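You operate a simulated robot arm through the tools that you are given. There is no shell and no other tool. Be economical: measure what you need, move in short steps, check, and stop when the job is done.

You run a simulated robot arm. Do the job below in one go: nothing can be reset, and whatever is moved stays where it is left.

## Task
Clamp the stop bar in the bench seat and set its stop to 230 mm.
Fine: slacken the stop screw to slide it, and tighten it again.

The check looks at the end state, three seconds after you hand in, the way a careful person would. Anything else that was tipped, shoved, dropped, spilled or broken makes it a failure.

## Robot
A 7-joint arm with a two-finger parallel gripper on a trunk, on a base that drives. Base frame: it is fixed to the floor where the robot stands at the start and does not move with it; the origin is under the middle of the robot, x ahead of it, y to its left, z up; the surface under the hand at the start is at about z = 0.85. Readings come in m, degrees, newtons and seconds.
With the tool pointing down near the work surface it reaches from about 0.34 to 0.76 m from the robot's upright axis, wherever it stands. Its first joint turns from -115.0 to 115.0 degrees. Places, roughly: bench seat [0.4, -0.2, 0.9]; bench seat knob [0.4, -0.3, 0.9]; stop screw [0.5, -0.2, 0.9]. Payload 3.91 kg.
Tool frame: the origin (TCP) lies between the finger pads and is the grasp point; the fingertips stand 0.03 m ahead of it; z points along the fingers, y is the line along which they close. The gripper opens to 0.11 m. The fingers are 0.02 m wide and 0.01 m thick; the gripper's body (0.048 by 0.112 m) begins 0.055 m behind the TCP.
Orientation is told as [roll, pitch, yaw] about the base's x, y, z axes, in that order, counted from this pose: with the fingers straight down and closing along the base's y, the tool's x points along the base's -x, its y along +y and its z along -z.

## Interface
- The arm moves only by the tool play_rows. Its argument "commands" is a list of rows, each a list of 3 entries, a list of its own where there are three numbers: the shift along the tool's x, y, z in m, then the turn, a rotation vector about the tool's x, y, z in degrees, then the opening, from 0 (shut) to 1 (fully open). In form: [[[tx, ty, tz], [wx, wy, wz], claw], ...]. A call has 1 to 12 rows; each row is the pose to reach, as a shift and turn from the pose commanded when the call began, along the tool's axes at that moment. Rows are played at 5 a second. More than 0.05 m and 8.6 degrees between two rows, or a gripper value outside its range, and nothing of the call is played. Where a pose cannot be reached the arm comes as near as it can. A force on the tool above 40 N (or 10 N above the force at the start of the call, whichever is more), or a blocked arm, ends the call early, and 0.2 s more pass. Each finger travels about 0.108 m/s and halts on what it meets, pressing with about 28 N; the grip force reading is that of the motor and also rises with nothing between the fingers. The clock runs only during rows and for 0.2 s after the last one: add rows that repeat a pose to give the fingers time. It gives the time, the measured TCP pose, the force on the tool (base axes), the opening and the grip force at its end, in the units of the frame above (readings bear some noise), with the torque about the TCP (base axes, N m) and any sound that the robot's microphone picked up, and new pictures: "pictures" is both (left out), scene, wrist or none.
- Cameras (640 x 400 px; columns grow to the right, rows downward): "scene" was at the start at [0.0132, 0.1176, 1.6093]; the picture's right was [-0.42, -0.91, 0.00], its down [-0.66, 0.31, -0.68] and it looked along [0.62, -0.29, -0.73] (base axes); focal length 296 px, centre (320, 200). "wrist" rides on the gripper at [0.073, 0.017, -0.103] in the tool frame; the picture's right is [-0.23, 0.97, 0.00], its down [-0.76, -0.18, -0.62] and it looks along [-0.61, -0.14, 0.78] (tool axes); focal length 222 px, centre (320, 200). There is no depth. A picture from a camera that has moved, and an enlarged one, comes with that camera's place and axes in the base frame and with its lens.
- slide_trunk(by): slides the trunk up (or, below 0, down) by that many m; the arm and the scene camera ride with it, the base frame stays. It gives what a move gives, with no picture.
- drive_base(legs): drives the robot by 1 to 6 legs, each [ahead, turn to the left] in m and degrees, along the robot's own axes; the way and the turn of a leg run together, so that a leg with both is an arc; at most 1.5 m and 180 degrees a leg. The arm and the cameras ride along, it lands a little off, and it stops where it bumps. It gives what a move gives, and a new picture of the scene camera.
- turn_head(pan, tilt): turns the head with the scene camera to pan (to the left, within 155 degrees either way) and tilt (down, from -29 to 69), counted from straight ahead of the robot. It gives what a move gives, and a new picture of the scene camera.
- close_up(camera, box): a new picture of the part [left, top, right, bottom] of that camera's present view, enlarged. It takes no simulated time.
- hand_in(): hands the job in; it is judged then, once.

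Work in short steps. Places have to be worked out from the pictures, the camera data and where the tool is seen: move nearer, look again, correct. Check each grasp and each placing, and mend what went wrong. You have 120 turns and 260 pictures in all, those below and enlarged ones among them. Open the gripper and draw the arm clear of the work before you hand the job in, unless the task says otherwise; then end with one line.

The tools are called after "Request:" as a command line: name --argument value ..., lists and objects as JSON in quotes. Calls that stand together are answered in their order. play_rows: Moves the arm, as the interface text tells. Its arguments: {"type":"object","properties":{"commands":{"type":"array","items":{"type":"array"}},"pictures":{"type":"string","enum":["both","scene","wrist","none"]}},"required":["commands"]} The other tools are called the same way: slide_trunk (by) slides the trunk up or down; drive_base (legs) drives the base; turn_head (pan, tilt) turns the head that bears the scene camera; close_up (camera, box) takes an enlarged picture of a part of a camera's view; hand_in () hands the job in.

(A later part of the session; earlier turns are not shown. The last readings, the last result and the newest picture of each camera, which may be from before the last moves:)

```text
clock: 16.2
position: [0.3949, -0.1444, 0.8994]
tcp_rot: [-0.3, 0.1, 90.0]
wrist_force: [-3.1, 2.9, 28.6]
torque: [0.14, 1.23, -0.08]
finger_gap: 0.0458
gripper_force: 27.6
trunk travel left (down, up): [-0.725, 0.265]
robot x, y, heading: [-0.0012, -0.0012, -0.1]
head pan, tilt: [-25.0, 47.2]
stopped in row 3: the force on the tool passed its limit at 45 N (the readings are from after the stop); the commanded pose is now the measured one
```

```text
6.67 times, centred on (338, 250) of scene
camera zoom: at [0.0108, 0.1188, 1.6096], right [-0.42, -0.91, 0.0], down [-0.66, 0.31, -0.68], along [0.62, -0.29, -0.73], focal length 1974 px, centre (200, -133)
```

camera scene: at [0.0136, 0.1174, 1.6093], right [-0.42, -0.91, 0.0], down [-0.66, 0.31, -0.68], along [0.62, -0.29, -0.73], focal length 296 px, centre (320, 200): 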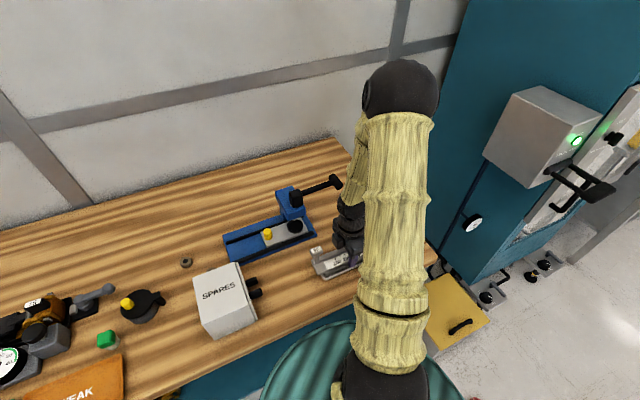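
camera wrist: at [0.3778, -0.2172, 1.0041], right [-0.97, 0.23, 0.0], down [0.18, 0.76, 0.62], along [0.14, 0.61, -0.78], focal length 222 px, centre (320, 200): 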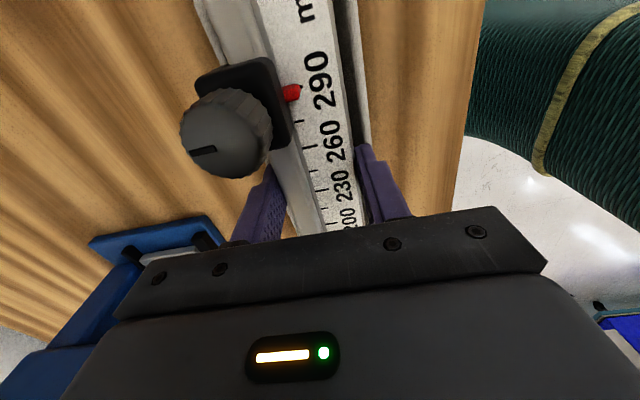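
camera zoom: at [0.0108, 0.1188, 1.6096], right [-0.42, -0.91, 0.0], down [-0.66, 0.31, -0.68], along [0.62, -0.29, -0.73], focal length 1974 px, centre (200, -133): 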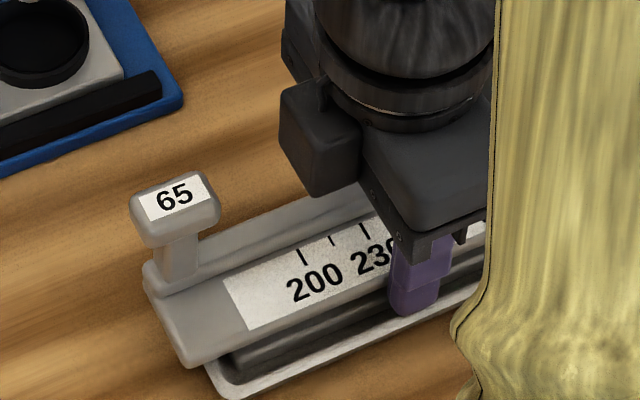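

The near fingertip touches the seat's near rim (z≈0.869); the foot is already inside the tray with just a few mm to go. I raise 1 mm and release so it settles onto the floor.

Request:
play_rows --commands '[[[0, 0, -0.001], [0, 0, 0], 0.2], [[0, 0, -0.001], [0, 0, 0], 0.5], [[0, 0, -0.001], [0, 0, 0], 0.5], [[0, 0, -0.001], [0, 0, 0], 0.5]]'

Request:
close_up --camera "scene" --box '[290, 220, 386, 280]'

```text
clock: 17.2
position: [0.3967, -0.1433, 0.8998]
tcp_rot: [-0.4, 0.1, 90.1]
wrist_force: [9.2, 4.5, 35.3]
torque: [0.17, 0.9, -0.13]
finger_gap: 0.05
gripper_force: 0.0
trunk travel left (down, up): [-0.725, 0.265]
robot x, y, heading: [0.0026, -0.0023, -0.1]
head pan, tilt: [-25.0, 47.2]
camera scene: at [0.0122, 0.1191, 1.6094], right [-0.42, -0.91, 0.0], down [-0.66, 0.31, -0.68], along [0.62, -0.29, -0.73], focal length 296 px, centre (320, 200)
camera wrist: at [0.3789, -0.2167, 1.0041], right [-0.97, 0.23, -0.01], down [0.17, 0.76, 0.62], along [0.15, 0.6, -0.78], focal length 222 px, centre (320, 200)
```

scene: 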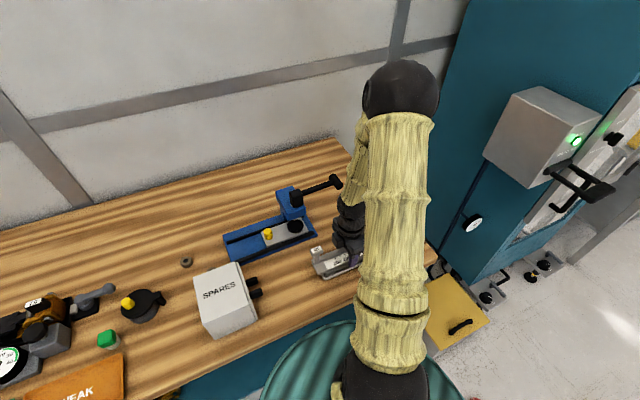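
wrist: 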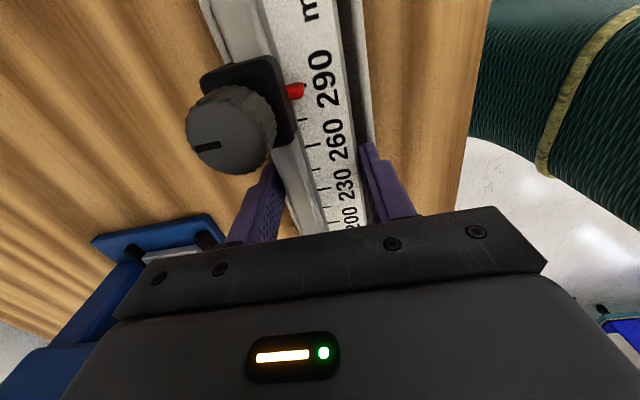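

```text
6.67 times, centred on (338, 250) of scene
camera zoom: at [0.0122, 0.1191, 1.6094], right [-0.42, -0.91, 0.0], down [-0.66, 0.31, -0.68], along [0.62, -0.29, -0.73], focal length 1974 px, centre (200, -133)
```

zoom: 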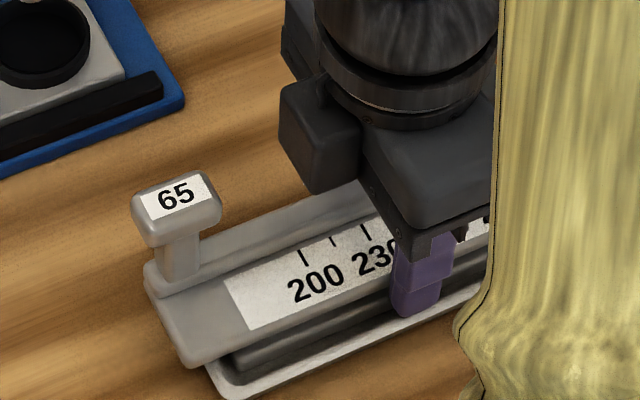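

Bar released but the finger is still bearing on the rim (35 N). I raise gently.

Request:
play_rows --commands '[[[0, 0, -0.002], [0, 0, 0], 0.46], [[0, 0, -0.005], [0, 0, 0], 0.46], [[0, 0, -0.008], [0, 0, 0], 0.5], [[0, 0, -0.008], [0, 0, 0], 0.5]]'

Request:
close_up --camera "scene" --box '[290, 220, 386, 280]'

```text
clock: 18.2
position: [0.3954, -0.1447, 0.9075]
tcp_rot: [-0.2, 0.1, 90.0]
wrist_force: [-0.3, -0.1, -0.2]
torque: [-0.01, 0.0, 0.01]
finger_gap: 0.055
gripper_force: 0.1
trunk travel left (down, up): [-0.725, 0.265]
robot x, y, heading: [0.0003, 0.0021, 0.3]
head pan, tilt: [-25.0, 47.2]
camera scene: at [0.0132, 0.1177, 1.6093], right [-0.42, -0.91, 0.0], down [-0.66, 0.31, -0.68], along [0.62, -0.29, -0.73], focal length 296 px, centre (320, 200)
camera wrist: at [0.3787, -0.2179, 1.0112], right [-0.97, 0.23, 0.0], down [0.17, 0.76, 0.62], along [0.14, 0.61, -0.78], focal length 222 px, centre (320, 200)
```

scene: 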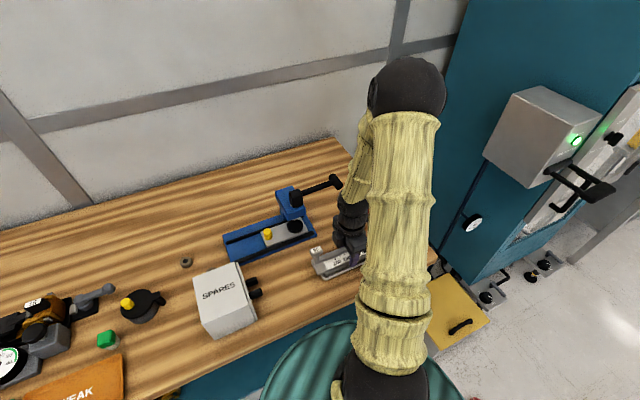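
wrist: 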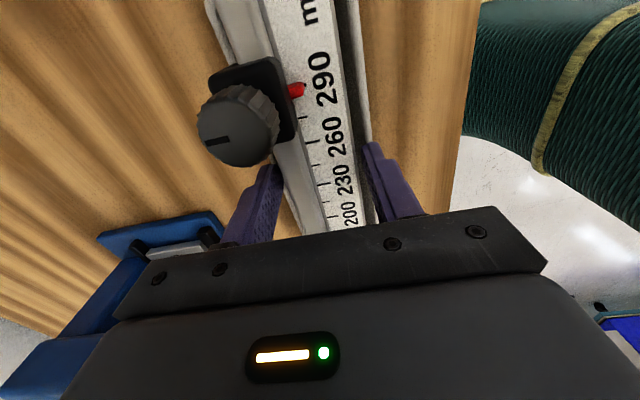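

```text
6.67 times, centred on (338, 250) of scene
camera zoom: at [0.0132, 0.1177, 1.6093], right [-0.42, -0.91, 0.0], down [-0.66, 0.31, -0.68], along [0.62, -0.29, -0.73], focal length 1974 px, centre (200, -133)
```

zoom: 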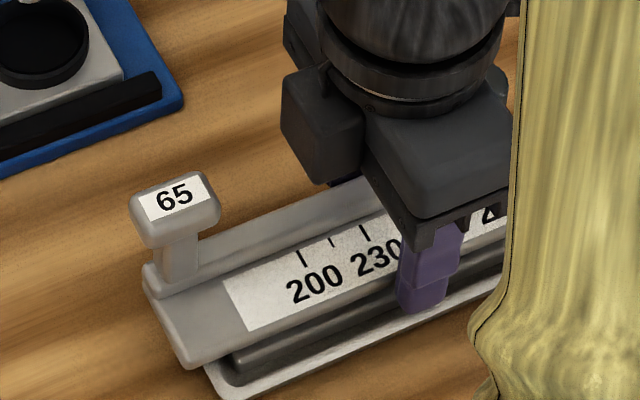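

The hand is free and the bar seems settled. I rise clear and inspect with the wrist camera.

Request:
play_rows --commands '[[[0, 0, -0.04], [0, 0, 0], 0.6], [[0, 0, -0.085], [0, 0, 0], 0.6], [[0, 0, -0.13], [0, 0, 0], 0.6], [[0.03, 0, -0.16], [0, 0, 0], 0.6], [[0.05, 0, -0.18], [0, 0, 0], 0.6]]'

Request:
close_up --camera "scene" --box '[290, 210, 418, 290]'

Request:
close_up --camera "wrist" --box '[200, 0, 520, 200]'

```text
clock: 19.4
position: [0.3959, -0.1965, 1.0895]
tcp_rot: [-0.2, 0.0, 90.2]
wrist_force: [0.5, -0.2, -0.1]
torque: [0.02, -0.01, 0.03]
finger_gap: 0.0659
gripper_force: 0.1
trunk travel left (down, up): [-0.725, 0.265]
robot x, y, heading: [-0.0, 0.0012, -0.0]
head pan, tilt: [-25.0, 47.2]
camera scene: at [0.0129, 0.1176, 1.6093], right [-0.42, -0.91, 0.0], down [-0.66, 0.31, -0.68], along [0.62, -0.29, -0.73], focal length 296 px, centre (320, 200)
camera wrist: at [0.3791, -0.2697, 1.1914], right [-0.97, 0.23, -0.01], down [0.17, 0.76, 0.62], along [0.14, 0.61, -0.78], focal length 222 px, centre (320, 200)
```

scene: 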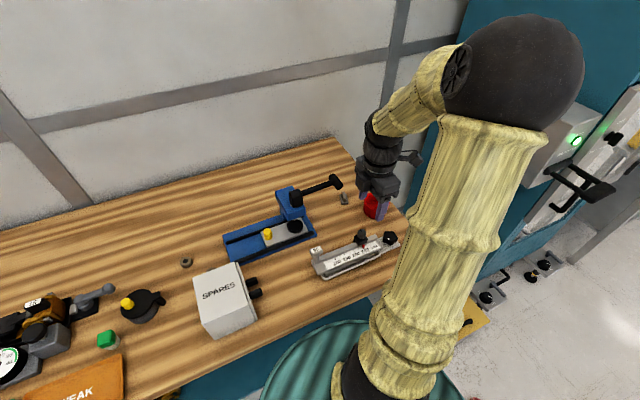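
wrist: 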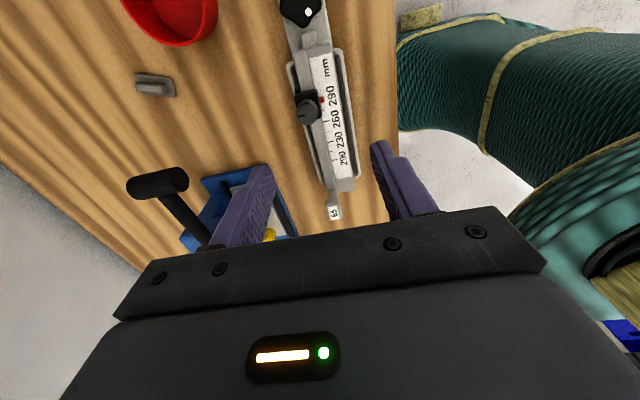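

```text
5.00 times, centred on (354, 250) of scene
camera zoom: at [0.0129, 0.1176, 1.6093], right [-0.42, -0.91, 0.0], down [-0.66, 0.31, -0.68], along [0.62, -0.29, -0.73], focal length 1480 px, centre (150, -50)
```

zoom: 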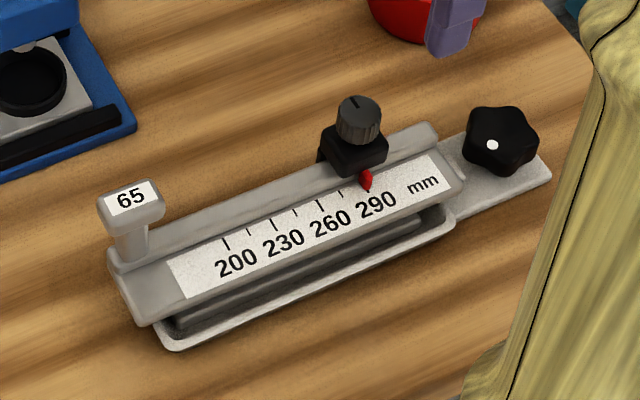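

```text
2.00 times, centred on (360, 100) of wrist
camera zoom: at [0.3791, -0.2697, 1.1914], right [-0.97, 0.23, -0.01], down [0.17, 0.76, 0.62], along [0.14, 0.61, -0.78], focal length 444 px, centre (240, 400)
```

zoom: 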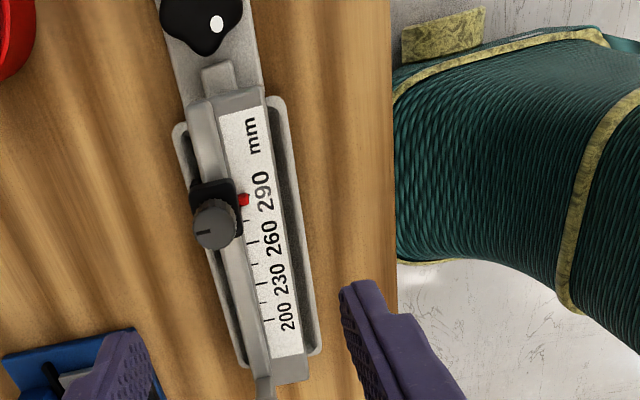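

The bar sits in the tray. The star knob is at about (0.394, −0.286). I move over it for a look before gripping.

Request:
play_rows --commands '[[[0.035, 0.001, 0.025], [0, 0, 0], 0.6], [[0.07, 0.002, 0.05], [0, 0, 0], 0.6], [[0.0895, 0.002, 0.08], [0, 0, 0], 0.6], [[0.0895, 0.002, 0.11], [0, 0, 0], 0.6], [[0.0895, 0.002, 0.12], [0, 0, 0], 0.6]]'

Request:
close_up --camera "wrist" --box '[200, 60, 456, 220]'

Request:
close_up --camera "scene" --box '[320, 200, 448, 280]'

```text
clock: 20.6
position: [0.3927, -0.2841, 0.9676]
tcp_rot: [-0.3, 0.1, 90.0]
wrist_force: [0.3, 0.3, -0.3]
torque: [0.01, 0.03, -0.01]
finger_gap: 0.0658
gripper_force: 0.1
trunk travel left (down, up): [-0.725, 0.265]
robot x, y, heading: [0.0003, 0.0009, 0.1]
head pan, tilt: [-25.0, 47.2]
camera scene: at [0.0132, 0.1174, 1.6094], right [-0.42, -0.91, 0.0], down [-0.66, 0.31, -0.68], along [0.62, -0.29, -0.73], focal length 296 px, centre (320, 200)
camera wrist: at [0.3759, -0.3571, 1.0709], right [-0.97, 0.23, 0.0], down [0.17, 0.76, 0.62], along [0.15, 0.61, -0.78], focal length 222 px, centre (320, 200)
```

scene: 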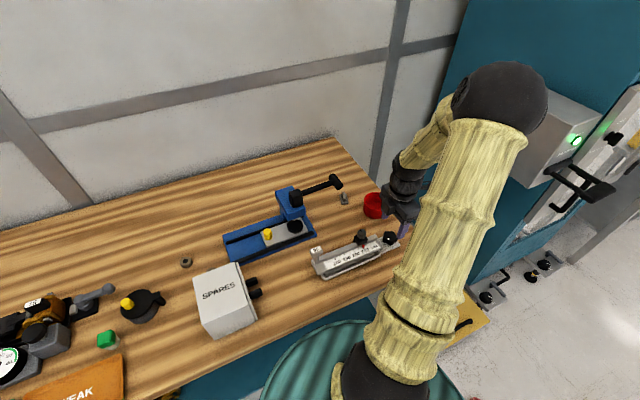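
wrist: 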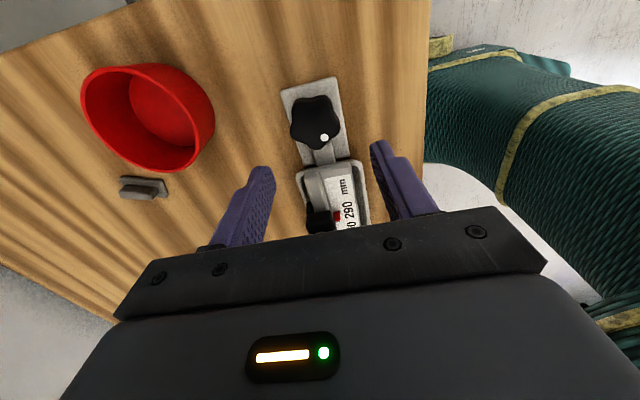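

```text
2.50 times, centred on (328, 140) of wrist
camera zoom: at [0.3759, -0.3571, 1.0709], right [-0.97, 0.23, 0.0], down [0.17, 0.76, 0.62], along [0.15, 0.61, -0.78], focal length 555 px, centre (300, 350)
```

zoom: 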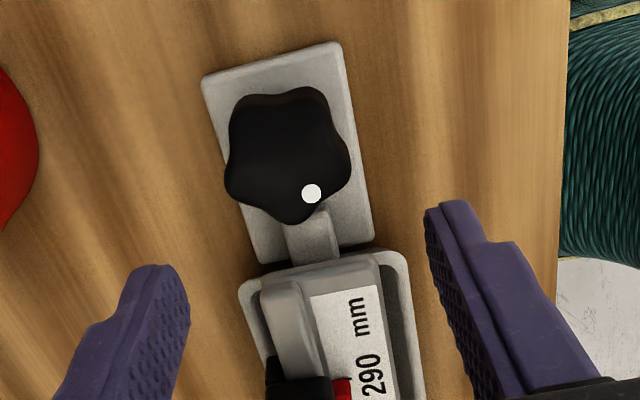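

```text
5.00 times, centred on (384, 240) of scene
camera zoom: at [0.0132, 0.1174, 1.6094], right [-0.42, -0.91, 0.0], down [-0.66, 0.31, -0.68], along [0.62, -0.29, -0.73], focal length 1480 px, centre (0, 0)
```

zoom: 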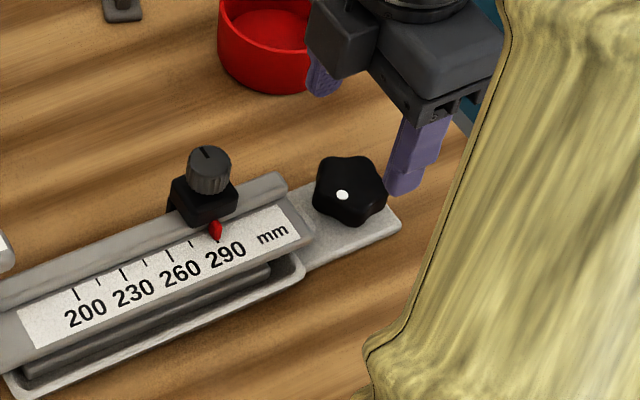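

Knob centre refined to ≈(0.396, −0.295), top z≈0.886, ~41 mm across. I centre and descend around it.

Request:
play_rows --commands '[[[0.011, -0.003, 0.0], [0, 0, 0], 0.6], [[0.011, -0.003, 0.03], [0, 0, 0], 0.6], [[0.011, -0.003, 0.05], [0, 0, 0], 0.6], [[0.011, -0.003, 0.064], [0, 0, 0], 0.6], [[0.011, -0.003, 0.064], [0, 0, 0], 0.6]]'

Request:
close_up --camera "wrist" --box '[200, 80, 456, 240]'

Request:
close_up --camera "scene" --box '[320, 200, 448, 280]'

```text
clock: 21.8
position: [0.398, -0.2965, 0.903]
tcp_rot: [-0.2, 0.1, 90.0]
wrist_force: [0.3, -0.1, -0.2]
torque: [-0.01, 0.01, -0.02]
finger_gap: 0.0661
gripper_force: 0.1
trunk travel left (down, up): [-0.725, 0.265]
robot x, y, heading: [0.0025, -0.0019, 0.0]
head pan, tilt: [-25.0, 47.2]
camera scene: at [0.0131, 0.1176, 1.6093], right [-0.42, -0.91, 0.0], down [-0.66, 0.31, -0.68], along [0.62, -0.29, -0.73], focal length 296 px, centre (320, 200)
camera wrist: at [0.3799, -0.3684, 1.0071], right [-0.97, 0.23, -0.01], down [0.17, 0.76, 0.62], along [0.15, 0.61, -0.78], focal length 222 px, centre (320, 200)
```

scene: 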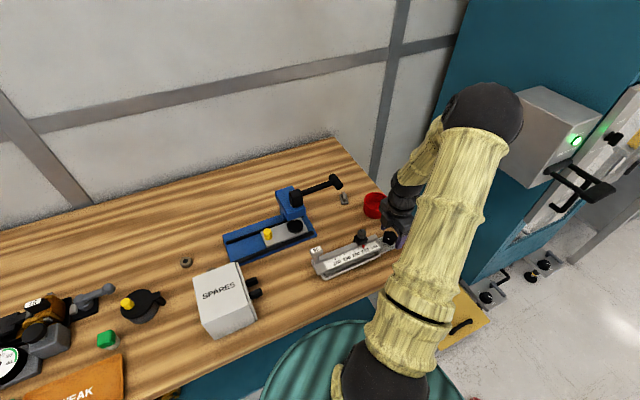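
wrist: 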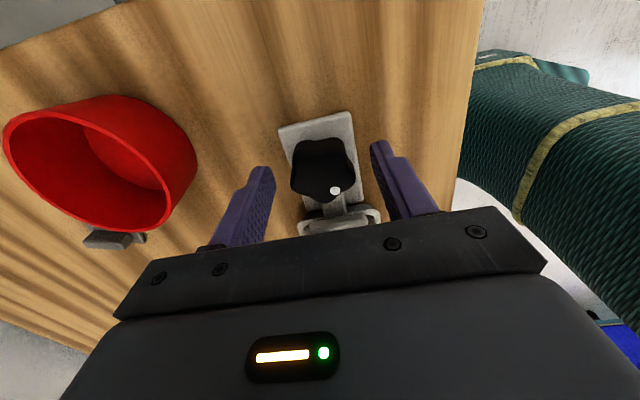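

```text
2.50 times, centred on (328, 160) of wrist
camera zoom: at [0.3799, -0.3684, 1.0071], right [-0.97, 0.23, -0.01], down [0.17, 0.76, 0.62], along [0.15, 0.61, -0.78], focal length 555 px, centre (300, 300)
```

zoom: 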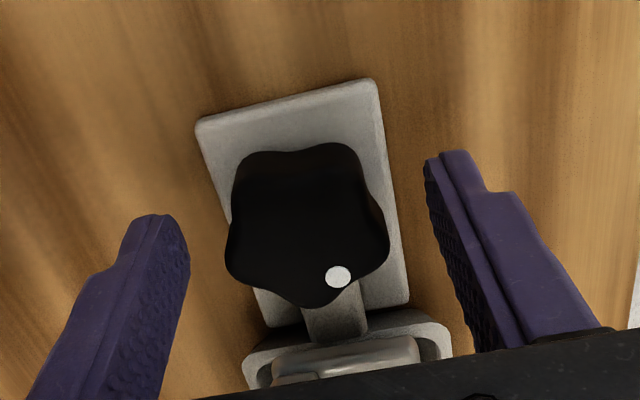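

```text
5.00 times, centred on (384, 240) of scene
camera zoom: at [0.0131, 0.1176, 1.6093], right [-0.42, -0.91, 0.0], down [-0.66, 0.31, -0.68], along [0.62, -0.29, -0.73], focal length 1480 px, centre (0, 0)
```

zoom: 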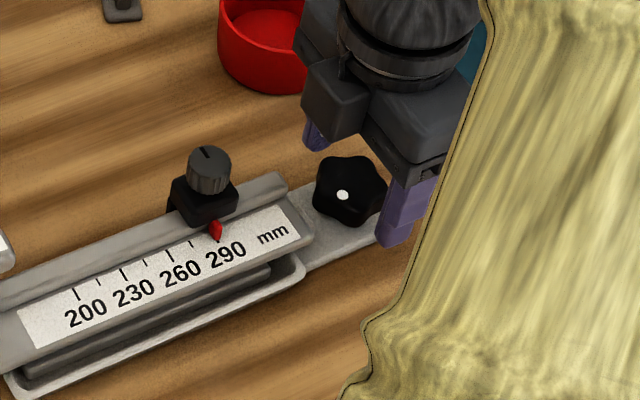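

Knob centre is ~2 mm off from the TCP; correct, lower 9 mm more, and close.

Request:
play_rows --commands '[[[0.002, 0.0024, 0.004], [0, 0, 0], 0.6], [[0.002, 0.0024, 0.009], [0, 0, 0], 0.5], [[0.002, 0.0024, 0.009], [0, 0, 0], 0.4], [[0.002, 0.0024, 0.009], [0, 0, 0], 0.25], [[0.002, 0.0024, 0.009], [0, 0, 0], 0.2], [[0.002, 0.0024, 0.009], [0, 0, 0], 0.2]]' --pictures "wrist"

Request:
close_up --camera "scene" --box '[320, 200, 448, 280]'

```text
clock: 23.2
position: [0.3968, -0.2961, 0.8941]
tcp_rot: [-0.4, 0.2, 90.1]
wrist_force: [13.6, -2.6, 4.8]
torque: [0.19, -0.25, -0.2]
finger_gap: 0.0413
gripper_force: 45.1
trunk travel left (down, up): [-0.725, 0.265]
robot x, y, heading: [0.004, 0.0008, -0.1]
head pan, tilt: [-25.0, 47.2]
camera wrist: at [0.3794, -0.3698, 0.9989], right [-0.97, 0.23, -0.01], down [0.17, 0.76, 0.62], along [0.15, 0.6, -0.78], focal length 222 px, centre (320, 200)
```

wrist: 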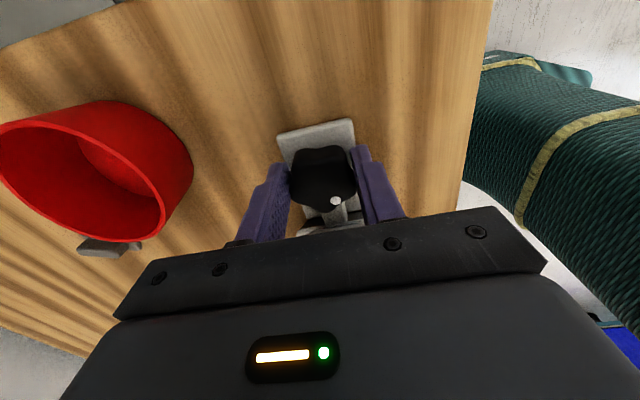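

```text
5.00 times, centred on (384, 240) of scene
camera zoom: at [0.0148, 0.1176, 1.6094], right [-0.42, -0.91, 0.0], down [-0.67, 0.31, -0.68], along [0.61, -0.29, -0.73], focal length 1480 px, centre (0, 0)
```

zoom: 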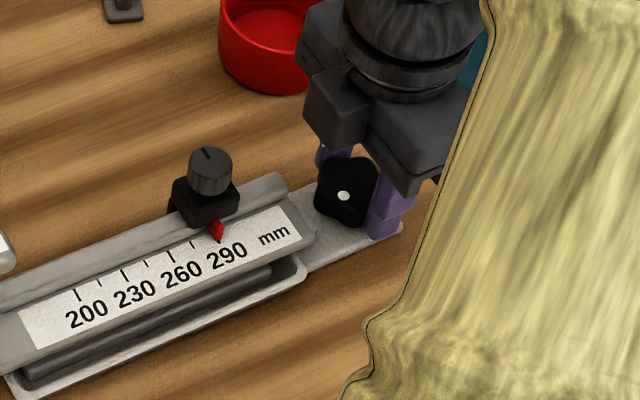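

Knob gripped. I ease the side load 1.5 mm and turn clockwise (seen from above) by 32°, watching the torque.

Request:
play_rows --commands '[[[0, -0.0015, 0], [0, 0, 0], 0.2], [[0, -0.0015, 0], [0, 0, 8], 0.2], [[0, -0.0015, 0], [0, 0, 16], 0.2], [[0, -0.0015, 0], [0, 0, 24], 0.2], [[0, -0.0015, 0], [0, 0, 32], 0.2]]' --pictures "wrist"

Request:
close_up --camera "scene" --box '[320, 200, 448, 280]'

```text
clock: 24.4
position: [0.3948, -0.2962, 0.8942]
tcp_rot: [-0.2, 0.0, 57.9]
wrist_force: [-4.2, -0.1, 12.1]
torque: [-0.09, 0.47, 0.07]
finger_gap: 0.0412
gripper_force: 45.0
trunk travel left (down, up): [-0.725, 0.265]
robot x, y, heading: [0.0008, -0.0006, -0.1]
head pan, tilt: [-25.0, 47.2]
camera wrist: at [0.3412, -0.3492, 0.9986], right [-0.7, 0.71, 0.0], down [0.55, 0.55, 0.62], along [0.44, 0.44, -0.78], focal length 222 px, centre (320, 200)
```

wrist: 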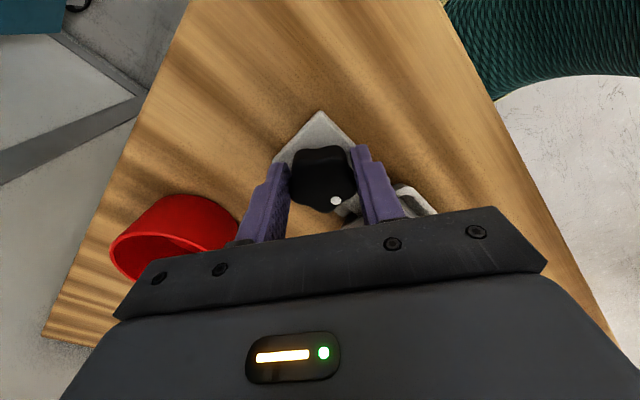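

```text
5.00 times, centred on (384, 240) of scene
camera zoom: at [0.0117, 0.1183, 1.6093], right [-0.42, -0.91, 0.0], down [-0.66, 0.31, -0.68], along [0.62, -0.29, -0.73], focal length 1480 px, centre (0, 0)
```

zoom: 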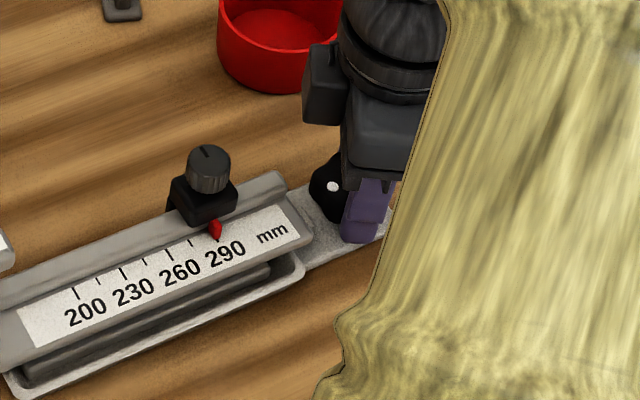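

The knob follows with little torque. I keep turning clockwise.

Request:
play_rows --commands '[[[0, 0, 0], [0, 0, 8], 0.2], [[0, 0, 0], [0, 0, 16], 0.2], [[0, 0, 0], [0, 0, 24], 0.2], [[0, 0, 0], [0, 0, 32], 0.2], [[0, 0, 0], [0, 0, 40], 0.2], [[0, 0, 0], [0, 0, 48], 0.2], [[0, 0, 0], [0, 0, 56], 0.2], [[0, 0, 0], [0, 0, 64], 0.2]]' --pictures "wrist"

Request:
close_up --camera "scene" --box '[320, 200, 448, 280]'

```text
clock: 25.6
position: [0.3874, -0.296, 0.8934]
tcp_rot: [0.6, 0.7, 17.3]
wrist_force: [-9.9, 3.4, 16.9]
torque: [-0.26, 1.13, 0.53]
finger_gap: 0.0414
gripper_force: 45.2
trunk travel left (down, up): [-0.725, 0.265]
robot x, y, heading: [-0.0011, 0.0022, -0.1]
head pan, tilt: [-25.0, 47.2]
stopped in row 6: the force on the tool passed its limit at 43 N (the readings are from after the stop); the commanded pose is now the measured one
camera wrist: at [0.3144, -0.3019, 0.9994], right [-0.07, 1.0, 0.01], down [0.79, 0.05, 0.61], along [0.61, 0.05, -0.79], focal length 222 px, centre (320, 200)
```

wrist: 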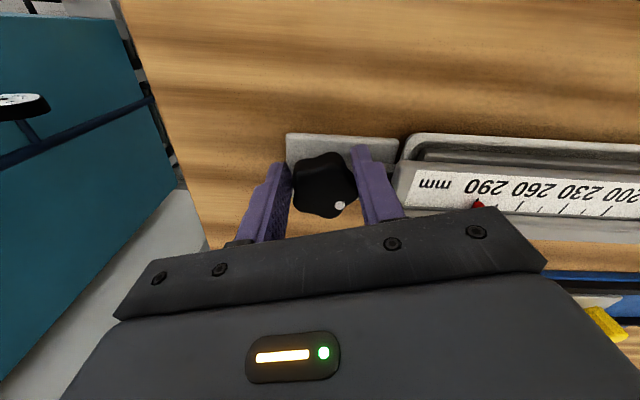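

```text
5.00 times, centred on (384, 240) of scene
camera zoom: at [0.0106, 0.1193, 1.6096], right [-0.42, -0.91, 0.0], down [-0.66, 0.31, -0.68], along [0.62, -0.29, -0.73], focal length 1480 px, centre (0, 0)
```

zoom: 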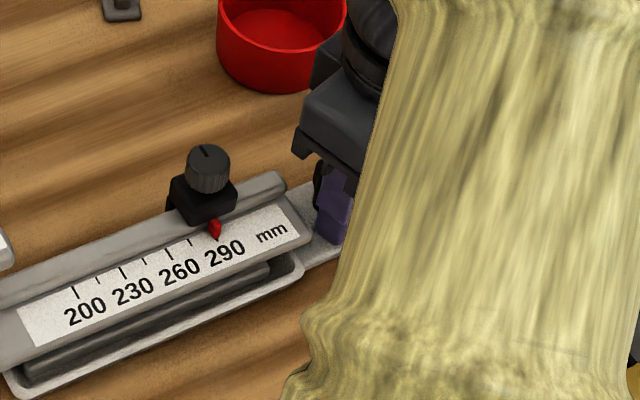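

Request:
close_up --camera "wrist" --box '[220, 100, 476, 260]'

```text
2.50 times, centred on (348, 180) of wrist
camera zoom: at [0.3144, -0.3019, 0.9994], right [-0.07, 1.0, 0.01], down [0.79, 0.05, 0.61], along [0.61, 0.05, -0.79], focal length 555 px, centre (250, 250)
```

zoom: 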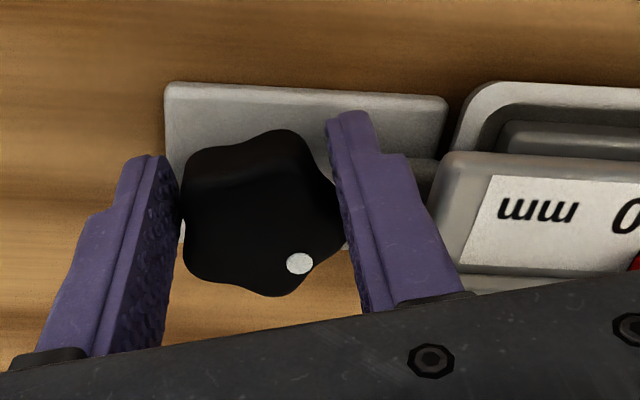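

The knob turned ~73°. Side/vertical loads built up, so I release, rise 3 mm, and recentre before regripping.

Request:
play_rows --commands '[[[0, 0, 0], [0, 0, 0], 0.4], [[0, 0, 0], [0, 0, 0], 0.5], [[0, 0, -0.004], [0, 0, 0], 0.5], [[0, 0, -0.004], [0, 0, 0], 0.5]]' --pictures "wrist"

Request:
close_up --camera "wrist" --box '[220, 100, 476, 260]'

```text
clock: 26.6
position: [0.3882, -0.2979, 0.8953]
tcp_rot: [0.6, 0.6, 17.3]
wrist_force: [-17.5, -14.1, -18.4]
torque: [-1.03, 0.48, 0.58]
finger_gap: 0.0503
gripper_force: 0.0
trunk travel left (down, up): [-0.725, 0.265]
robot x, y, heading: [0.0028, -0.0019, -0.1]
head pan, tilt: [-25.0, 47.2]
camera wrist: at [0.3152, -0.3049, 0.9999], right [-0.07, 1.0, 0.01], down [0.79, 0.05, 0.61], along [0.61, 0.05, -0.79], focal length 222 px, centre (320, 200)
```

wrist: 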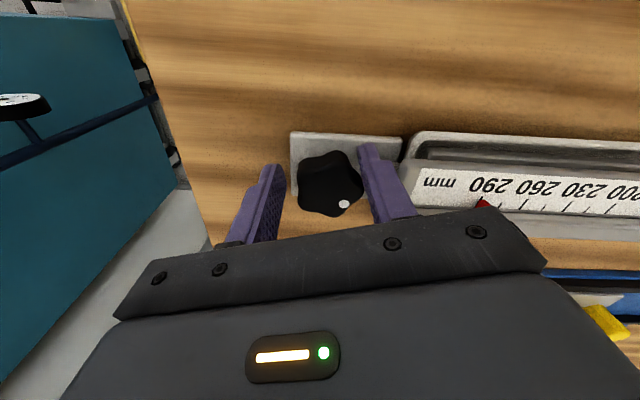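

```text
2.50 times, centred on (348, 180) of wrist
camera zoom: at [0.3152, -0.3049, 0.9999], right [-0.07, 1.0, 0.01], down [0.79, 0.05, 0.61], along [0.61, 0.05, -0.79], focal length 555 px, centre (250, 250)
```

zoom: 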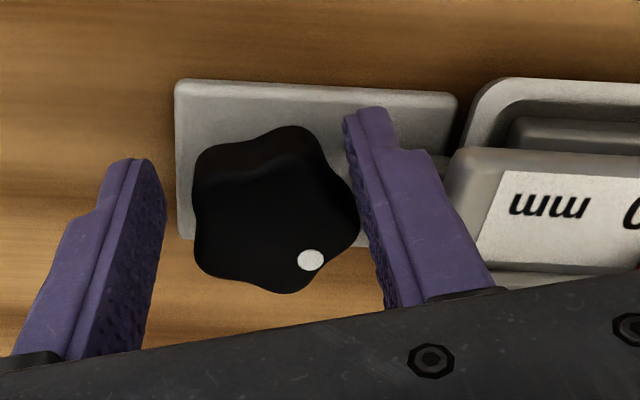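

The outer face of the +y fingertip is wedged against the jaw block beside the knob. I close slightly, and lift straight out.

Request:
play_rows --commands '[[[0, 0, 0], [0, 0, 0], 0.42], [[0, -0.002, 0], [0, 0, 0], 0.42], [[0, -0.002, -0.006], [0, 0, 0], 0.42], [[0, -0.002, -0.015], [0, 0, 0], 0.45], [[0, -0.002, -0.035], [0, 0, 0], 0.5], [[0, -0.002, -0.035], [0, 0, 0], 0.5]]'

Request:
close_up --camera "wrist" --box '[220, 60, 540, 260]'

```text
clock: 27.4
position: [0.3885, -0.2978, 0.8977]
tcp_rot: [0.8, 1.0, 17.3]
wrist_force: [-4.6, -2.1, -1.7]
torque: [-0.07, 0.12, 0.17]
finger_gap: 0.0459
gripper_force: 0.0
trunk travel left (down, up): [-0.725, 0.265]
robot x, y, heading: [-0.001, -0.001, -0.1]
head pan, tilt: [-25.0, 47.2]
stopped in row 3: the force on the tool passed its limit at 41 N (the readings are from after the stop); the commanded pose is now the measured one
camera scene: at [0.013, 0.1179, 1.6098], right [-0.42, -0.91, 0.0], down [-0.66, 0.31, -0.68], along [0.62, -0.29, -0.73], focal length 296 px, centre (320, 200)
camera wrist: at [0.3156, -0.3044, 1.0031], right [-0.07, 1.0, 0.01], down [0.79, 0.05, 0.61], along [0.61, 0.05, -0.79], focal length 222 px, centre (320, 200)
```

scene: 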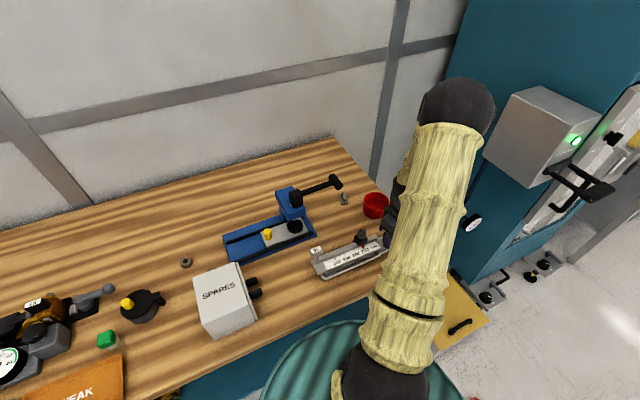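
wrist: 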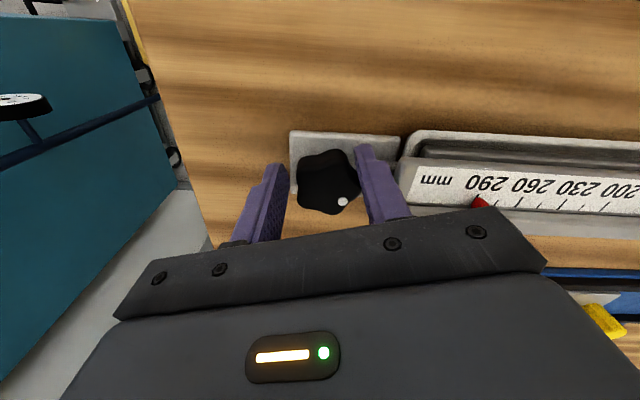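

```text
2.00 times, centred on (380, 160) of wrist
camera zoom: at [0.3156, -0.3044, 1.0031], right [-0.07, 1.0, 0.01], down [0.79, 0.05, 0.61], along [0.61, 0.05, -0.79], focal length 444 px, centre (200, 280)
```

zoom: 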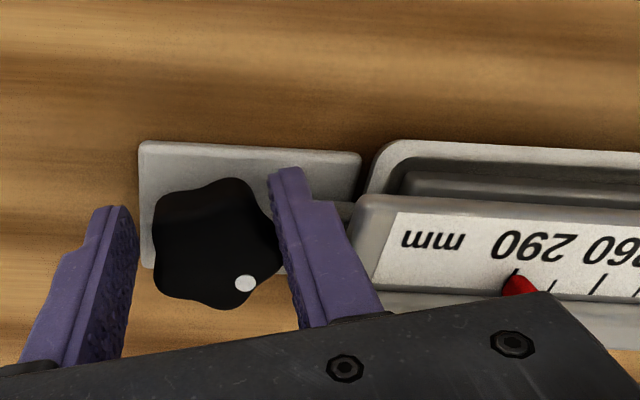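

Still wedged between knob and jaw. I back the hand out the way it came: rotate counter‑clockwise with the fingers loosely open, recentring on the knob.

Request:
play_rows --commands '[[[0, 0, 0], [0, 0, -6], 0.45], [[-0.001, 0.001, 0], [0, 0, -12], 0.46], [[-0.002, 0.002, 0], [0, 0, -18], 0.48], [[-0.003, 0.003, 0], [0, 0, -24], 0.5], [[-0.004, 0.0035, 0], [0, 0, -30], 0.5], [[-0.004, 0.0035, 0], [0, 0, -36], 0.5]]' --pictures "wrist"

Request:
close_up --camera "wrist" --box '[220, 60, 540, 260]'

```text
clock: 28.8
position: [0.3912, -0.2923, 0.8968]
tcp_rot: [1.2, 0.1, 53.4]
wrist_force: [0.5, -0.1, -0.1]
torque: [0.0, 0.0, 0.02]
finger_gap: 0.0553
gripper_force: 0.0
trunk travel left (down, up): [-0.725, 0.265]
robot x, y, heading: [0.0023, 0.0003, 0.2]
head pan, tilt: [-25.0, 47.2]
camera wrist: at [0.3366, -0.3421, 1.0019], right [-0.65, 0.76, 0.02], down [0.61, 0.5, 0.62], along [0.46, 0.41, -0.79], focal length 222 px, centre (320, 200)
```

wrist: 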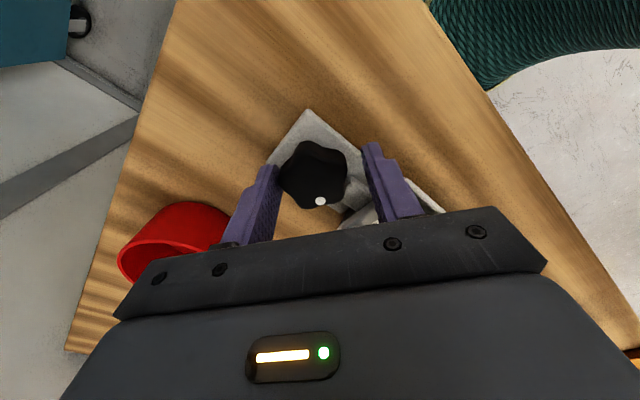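

```text
2.00 times, centred on (380, 160) of wrist
camera zoom: at [0.3366, -0.3421, 1.0019], right [-0.65, 0.76, 0.02], down [0.61, 0.5, 0.62], along [0.46, 0.41, -0.79], focal length 444 px, centre (200, 280)
```

zoom: 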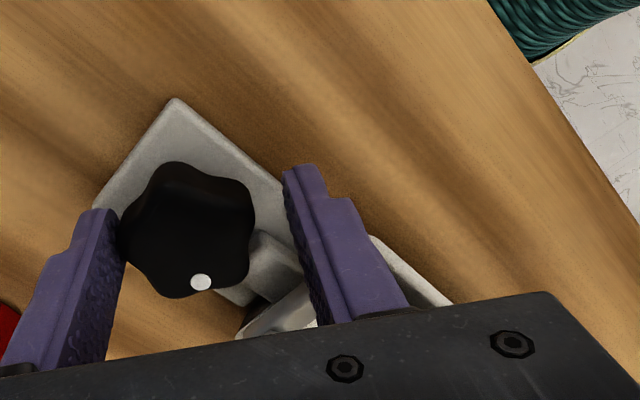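

Free of load now. I lift clear and inspect the jaw and knob.

Request:
play_rows --commands '[[[0, -0.004, 0], [0, 0, 0], 0.6], [[0, -0.004, -0.02], [0, 0, 0], 0.6], [[0, -0.004, -0.05], [0, 0, 0], 0.6], [[0, -0.004, -0.08], [0, 0, 0], 0.6]]'

Request:
close_up --camera "wrist" --box '[240, 60, 432, 180]'

Request:
close_up --camera "scene" --box '[320, 210, 416, 270]'

```text
clock: 29.8
position: [0.3969, -0.2965, 0.9768]
tcp_rot: [1.1, 0.1, 53.3]
wrist_force: [-1.1, 0.1, -0.2]
torque: [0.0, -0.01, -0.01]
finger_gap: 0.066
gripper_force: 0.1
trunk travel left (down, up): [-0.725, 0.265]
robot x, y, heading: [-0.0024, 0.0032, -0.0]
head pan, tilt: [-25.0, 47.2]
camera scene: at [0.0126, 0.118, 1.6093], right [-0.42, -0.91, 0.0], down [-0.66, 0.31, -0.68], along [0.62, -0.29, -0.73], focal length 296 px, centre (320, 200)
camera wrist: at [0.3422, -0.3456, 1.0816], right [-0.65, 0.76, 0.02], down [0.61, 0.5, 0.62], along [0.46, 0.41, -0.79], focal length 222 px, centre (320, 200)
```

scene: 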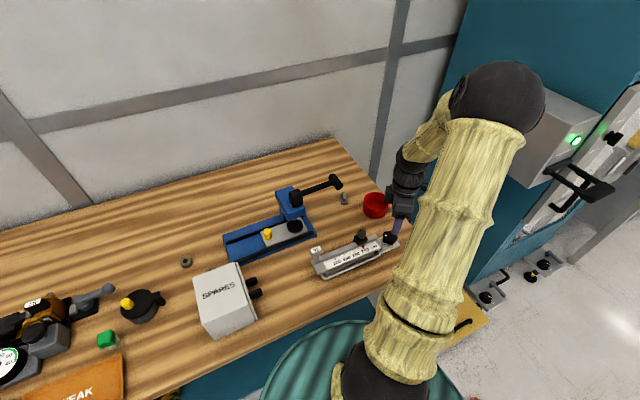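
wrist: 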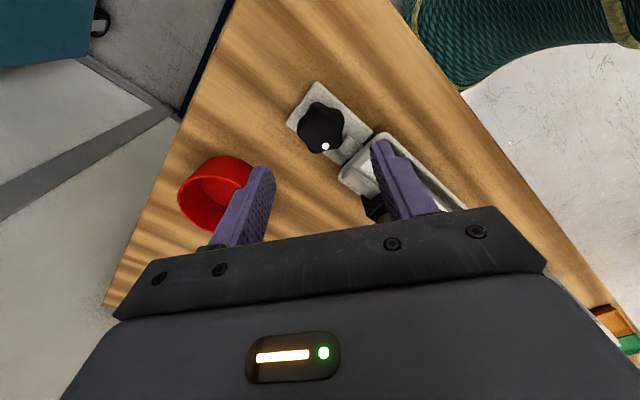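

```text
3.33 times, centred on (336, 120) of wrist
camera zoom: at [0.3422, -0.3456, 1.0816], right [-0.65, 0.76, 0.02], down [0.61, 0.5, 0.62], along [0.46, 0.41, -0.79], focal length 740 px, centre (267, 467)
```

zoom: 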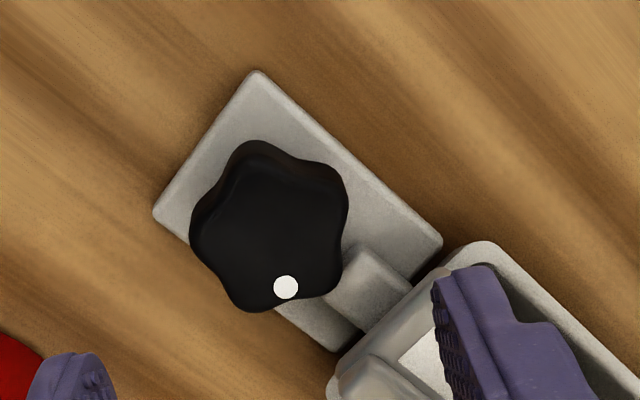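

```text
6.67 times, centred on (368, 240) of scene
camera zoom: at [0.0126, 0.118, 1.6093], right [-0.42, -0.91, 0.0], down [-0.66, 0.31, -0.68], along [0.62, -0.29, -0.73], focal length 1974 px, centre (0, -67)
```

zoom: 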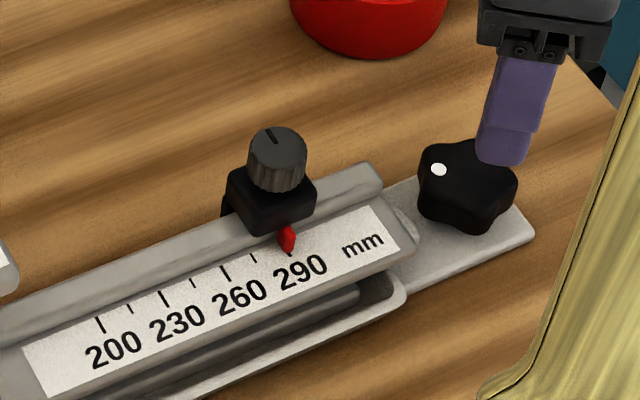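

Knob centre ≈4 mm to −x of the TCP. I yaw the hand to ~130° over it so a full clockwise stroke stays clear of the jaw.

Request:
play_rows --commands '[[[0.001, 0.001, 0], [0.6, 0.8, -8], 0.6], [[0.0024, 0.0032, 0], [0.6, 0.8, -16], 0.6], [[0.0024, 0.0032, 0], [0.6, 0.8, -24], 0.6], [[0.0024, 0.0032, 0], [0.6, 0.8, -32], 0.6], [[0.0024, 0.0032, 0], [0.6, 0.8, -40], 0.6], [[0.0024, 0.0032, 0], [0.6, 0.8, -48], 0.6], [[0.0024, 0.0032, 0], [0.6, 0.8, -56], 0.6], [[0.0024, 0.0032, 0], [0.6, 0.8, -64], 0.6], [[0.0024, 0.0032, 0], [0.6, 0.8, -72], 0.6], [[0.0024, 0.0032, 0], [0.6, 0.8, -77], 0.6], [[0.0024, 0.0032, 0.03], [0.6, 0.8, -77], 0.6], [[0.0024, 0.0032, 0.05], [0.6, 0.8, -77], 0.6]]' --pictures "wrist"

Request:
close_up --camera "wrist" --box '[200, 60, 456, 220]'

```text
clock: 32.4
position: [0.3905, -0.296, 0.9282]
tcp_rot: [0.4, -0.1, 130.3]
wrist_force: [0.3, 0.0, 0.7]
torque: [0.02, 0.02, -0.02]
finger_gap: 0.0663
gripper_force: 0.1
trunk travel left (down, up): [-0.725, 0.265]
robot x, y, heading: [0.0004, 0.0004, -0.1]
head pan, tilt: [-25.0, 47.2]
camera wrist: at [0.4262, -0.3619, 1.031], right [-0.89, -0.46, 0.01], down [-0.35, 0.7, 0.62], along [-0.29, 0.55, -0.78], focal length 222 px, centre (320, 200)
```

wrist: 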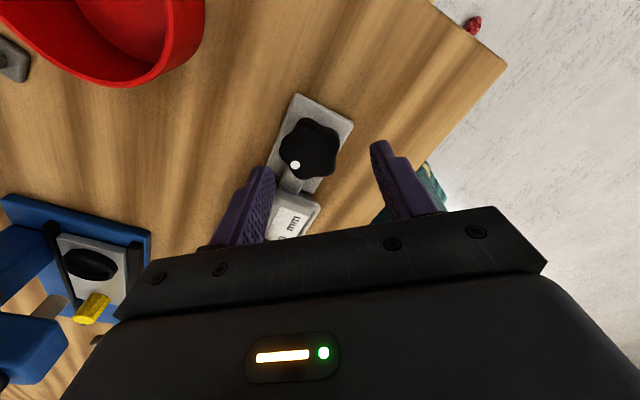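

```text
2.50 times, centred on (328, 140) of wrist
camera zoom: at [0.4262, -0.3619, 1.031], right [-0.89, -0.46, 0.01], down [-0.35, 0.7, 0.62], along [-0.29, 0.55, -0.78], focal length 555 px, centre (300, 350)
```

zoom: 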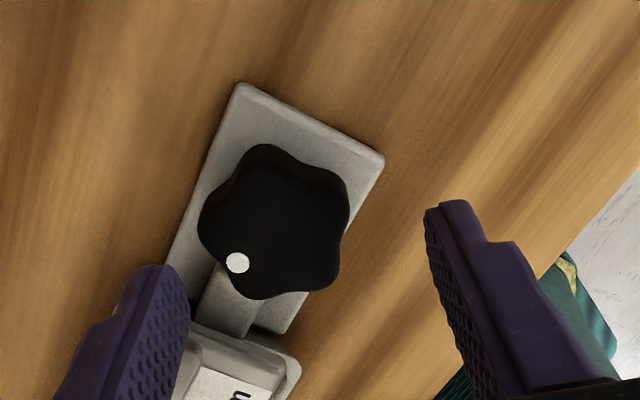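

After accounting for camera parallax, the knob axis is ≈(0.3956, −0.293). I shift ~6 mm along tool −y, descend, and grip.

Request:
play_rows --commands '[[[0.001, -0.006, 0], [0, 0, 0], 0.52], [[0.001, -0.006, 0.015], [0, 0, 0], 0.52], [[0.001, -0.006, 0.031], [0, 0, 0], 0.52], [[0.001, -0.006, 0.031], [0, 0, 0], 0.4], [[0.001, -0.006, 0.031], [0, 0, 0], 0.3], [[0.001, -0.006, 0.031], [0, 0, 0], 0.25], [[0.001, -0.006, 0.031], [0, 0, 0], 0.25]]' --pictures "wrist"

Request:
close_up --camera "wrist" --box '[200, 80, 456, 240]'

```text
clock: 34.0
position: [0.3976, -0.2925, 0.8968]
tcp_rot: [0.5, 0.0, 130.3]
wrist_force: [1.2, 0.0, -3.1]
torque: [-0.44, -1.17, 0.05]
finger_gap: 0.0413
gripper_force: 45.1
trunk travel left (down, up): [-0.725, 0.265]
robot x, y, heading: [0.0026, 0.0005, -0.3]
head pan, tilt: [-25.0, 47.2]
camera wrist: at [0.4316, -0.3582, 1.0008], right [-0.89, -0.46, 0.01], down [-0.35, 0.7, 0.62], along [-0.29, 0.55, -0.78], focal length 222 px, centre (320, 200)
```

wrist: 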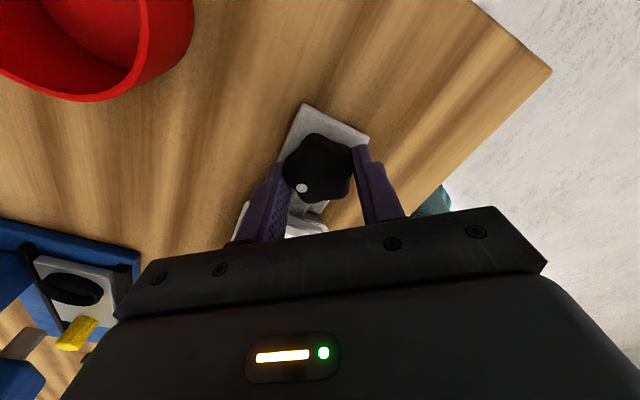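

```text
2.50 times, centred on (328, 160) of wrist
camera zoom: at [0.4316, -0.3582, 1.0008], right [-0.89, -0.46, 0.01], down [-0.35, 0.7, 0.62], along [-0.29, 0.55, -0.78], focal length 555 px, centre (300, 300)
```

zoom: 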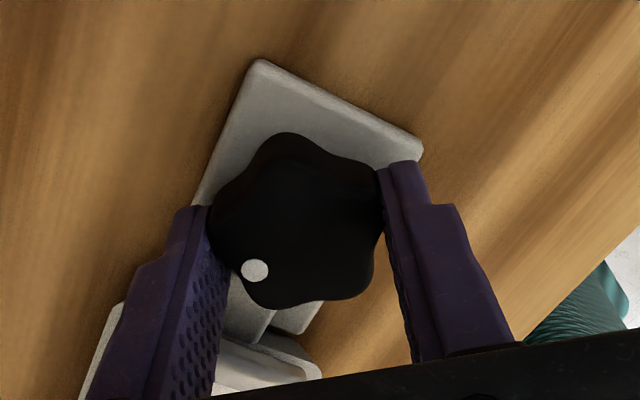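

Well gripped with no side load. Now a clockwise stroke of 80°.

Request:
play_rows --commands '[[[0, 0, 0], [0, 0, 8], 0.25], [[0, 0, 0], [0, 0, 16], 0.25], [[0, 0, 0], [0, 0, 24], 0.25], [[0, 0, 0], [0, 0, 32], 0.25], [[0, 0, 0], [0, 0, 40], 0.25], [[0, 0, 0], [0, 0, 48], 0.25], [[0, 0, 0], [0, 0, 56], 0.25], [[0, 0, 0], [0, 0, 64], 0.25], [[0, 0, 0], [0, 0, 72], 0.25], [[0, 0, 0], [0, 0, 80], 0.25]]' --pictures "wrist"

Request:
close_up --camera "wrist" --box '[200, 80, 456, 240]'

```text
clock: 36.1
position: [0.3959, -0.2923, 0.895]
tcp_rot: [0.0, 0.4, 50.2]
wrist_force: [4.0, -1.5, 3.5]
torque: [-0.21, -0.03, 0.82]
finger_gap: 0.0416
gripper_force: 45.1
trunk travel left (down, up): [-0.725, 0.265]
robot x, y, heading: [0.0005, 0.0017, -0.2]
head pan, tilt: [-25.0, 47.2]
camera wrist: at [0.3379, -0.3376, 1.0005], right [-0.6, 0.8, 0.0], down [0.63, 0.47, 0.62], along [0.49, 0.37, -0.79], focal length 222 px, centre (320, 200)
```

wrist: 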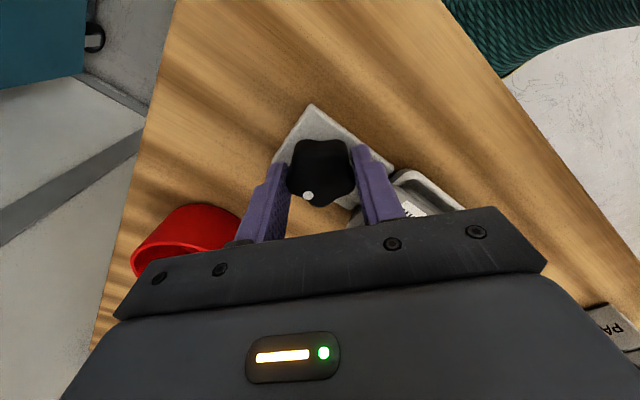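

```text
2.50 times, centred on (328, 160) of wrist
camera zoom: at [0.3379, -0.3376, 1.0005], right [-0.6, 0.8, 0.0], down [0.63, 0.47, 0.62], along [0.49, 0.37, -0.79], focal length 555 px, centre (300, 300)
```

zoom: 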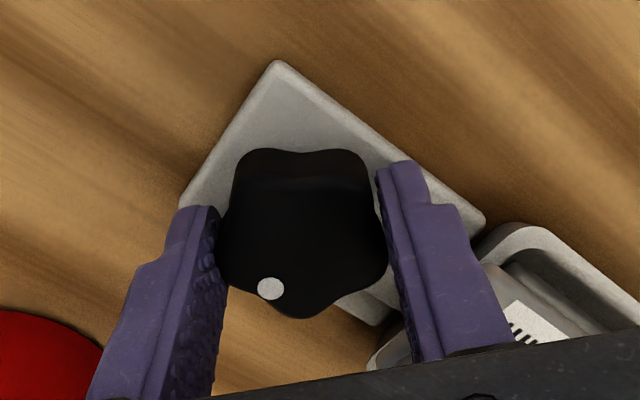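

Reaction torque has risen to 0.82 N·m and the knob lagged ~10°, so it's tightening. 16° more to see whether it's solid.

Request:
play_rows --commands '[[[0, 0, 0], [0, 0, 8], 0.2], [[0, 0, 0], [0, 0, 16], 0.2], [[0, 0, 0], [0, 0, 16], 0.2]]' --pictures "none"

Request:
close_up --camera "wrist" --box '[200, 80, 456, 240]'

```text
clock: 37.0
position: [0.3964, -0.2925, 0.8959]
tcp_rot: [0.1, 0.5, 34.3]
wrist_force: [0.5, -6.4, -4.6]
torque: [-1.0, 0.69, 1.04]
finger_gap: 0.0412
gripper_force: 44.7
trunk travel left (down, up): [-0.725, 0.265]
robot x, y, heading: [-0.0036, 0.0011, 0.1]
head pan, tilt: [-25.0, 47.2]
```

```text
2.50 times, centred on (328, 160) of wrist
camera zoom: at [0.3269, -0.3201, 1.0002], right [-0.36, 0.93, 0.0], down [0.73, 0.28, 0.62], along [0.57, 0.22, -0.79], focal length 555 px, centre (300, 300)
```

zoom: 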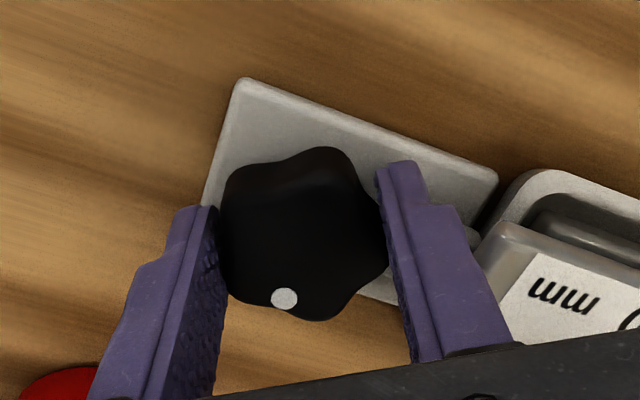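

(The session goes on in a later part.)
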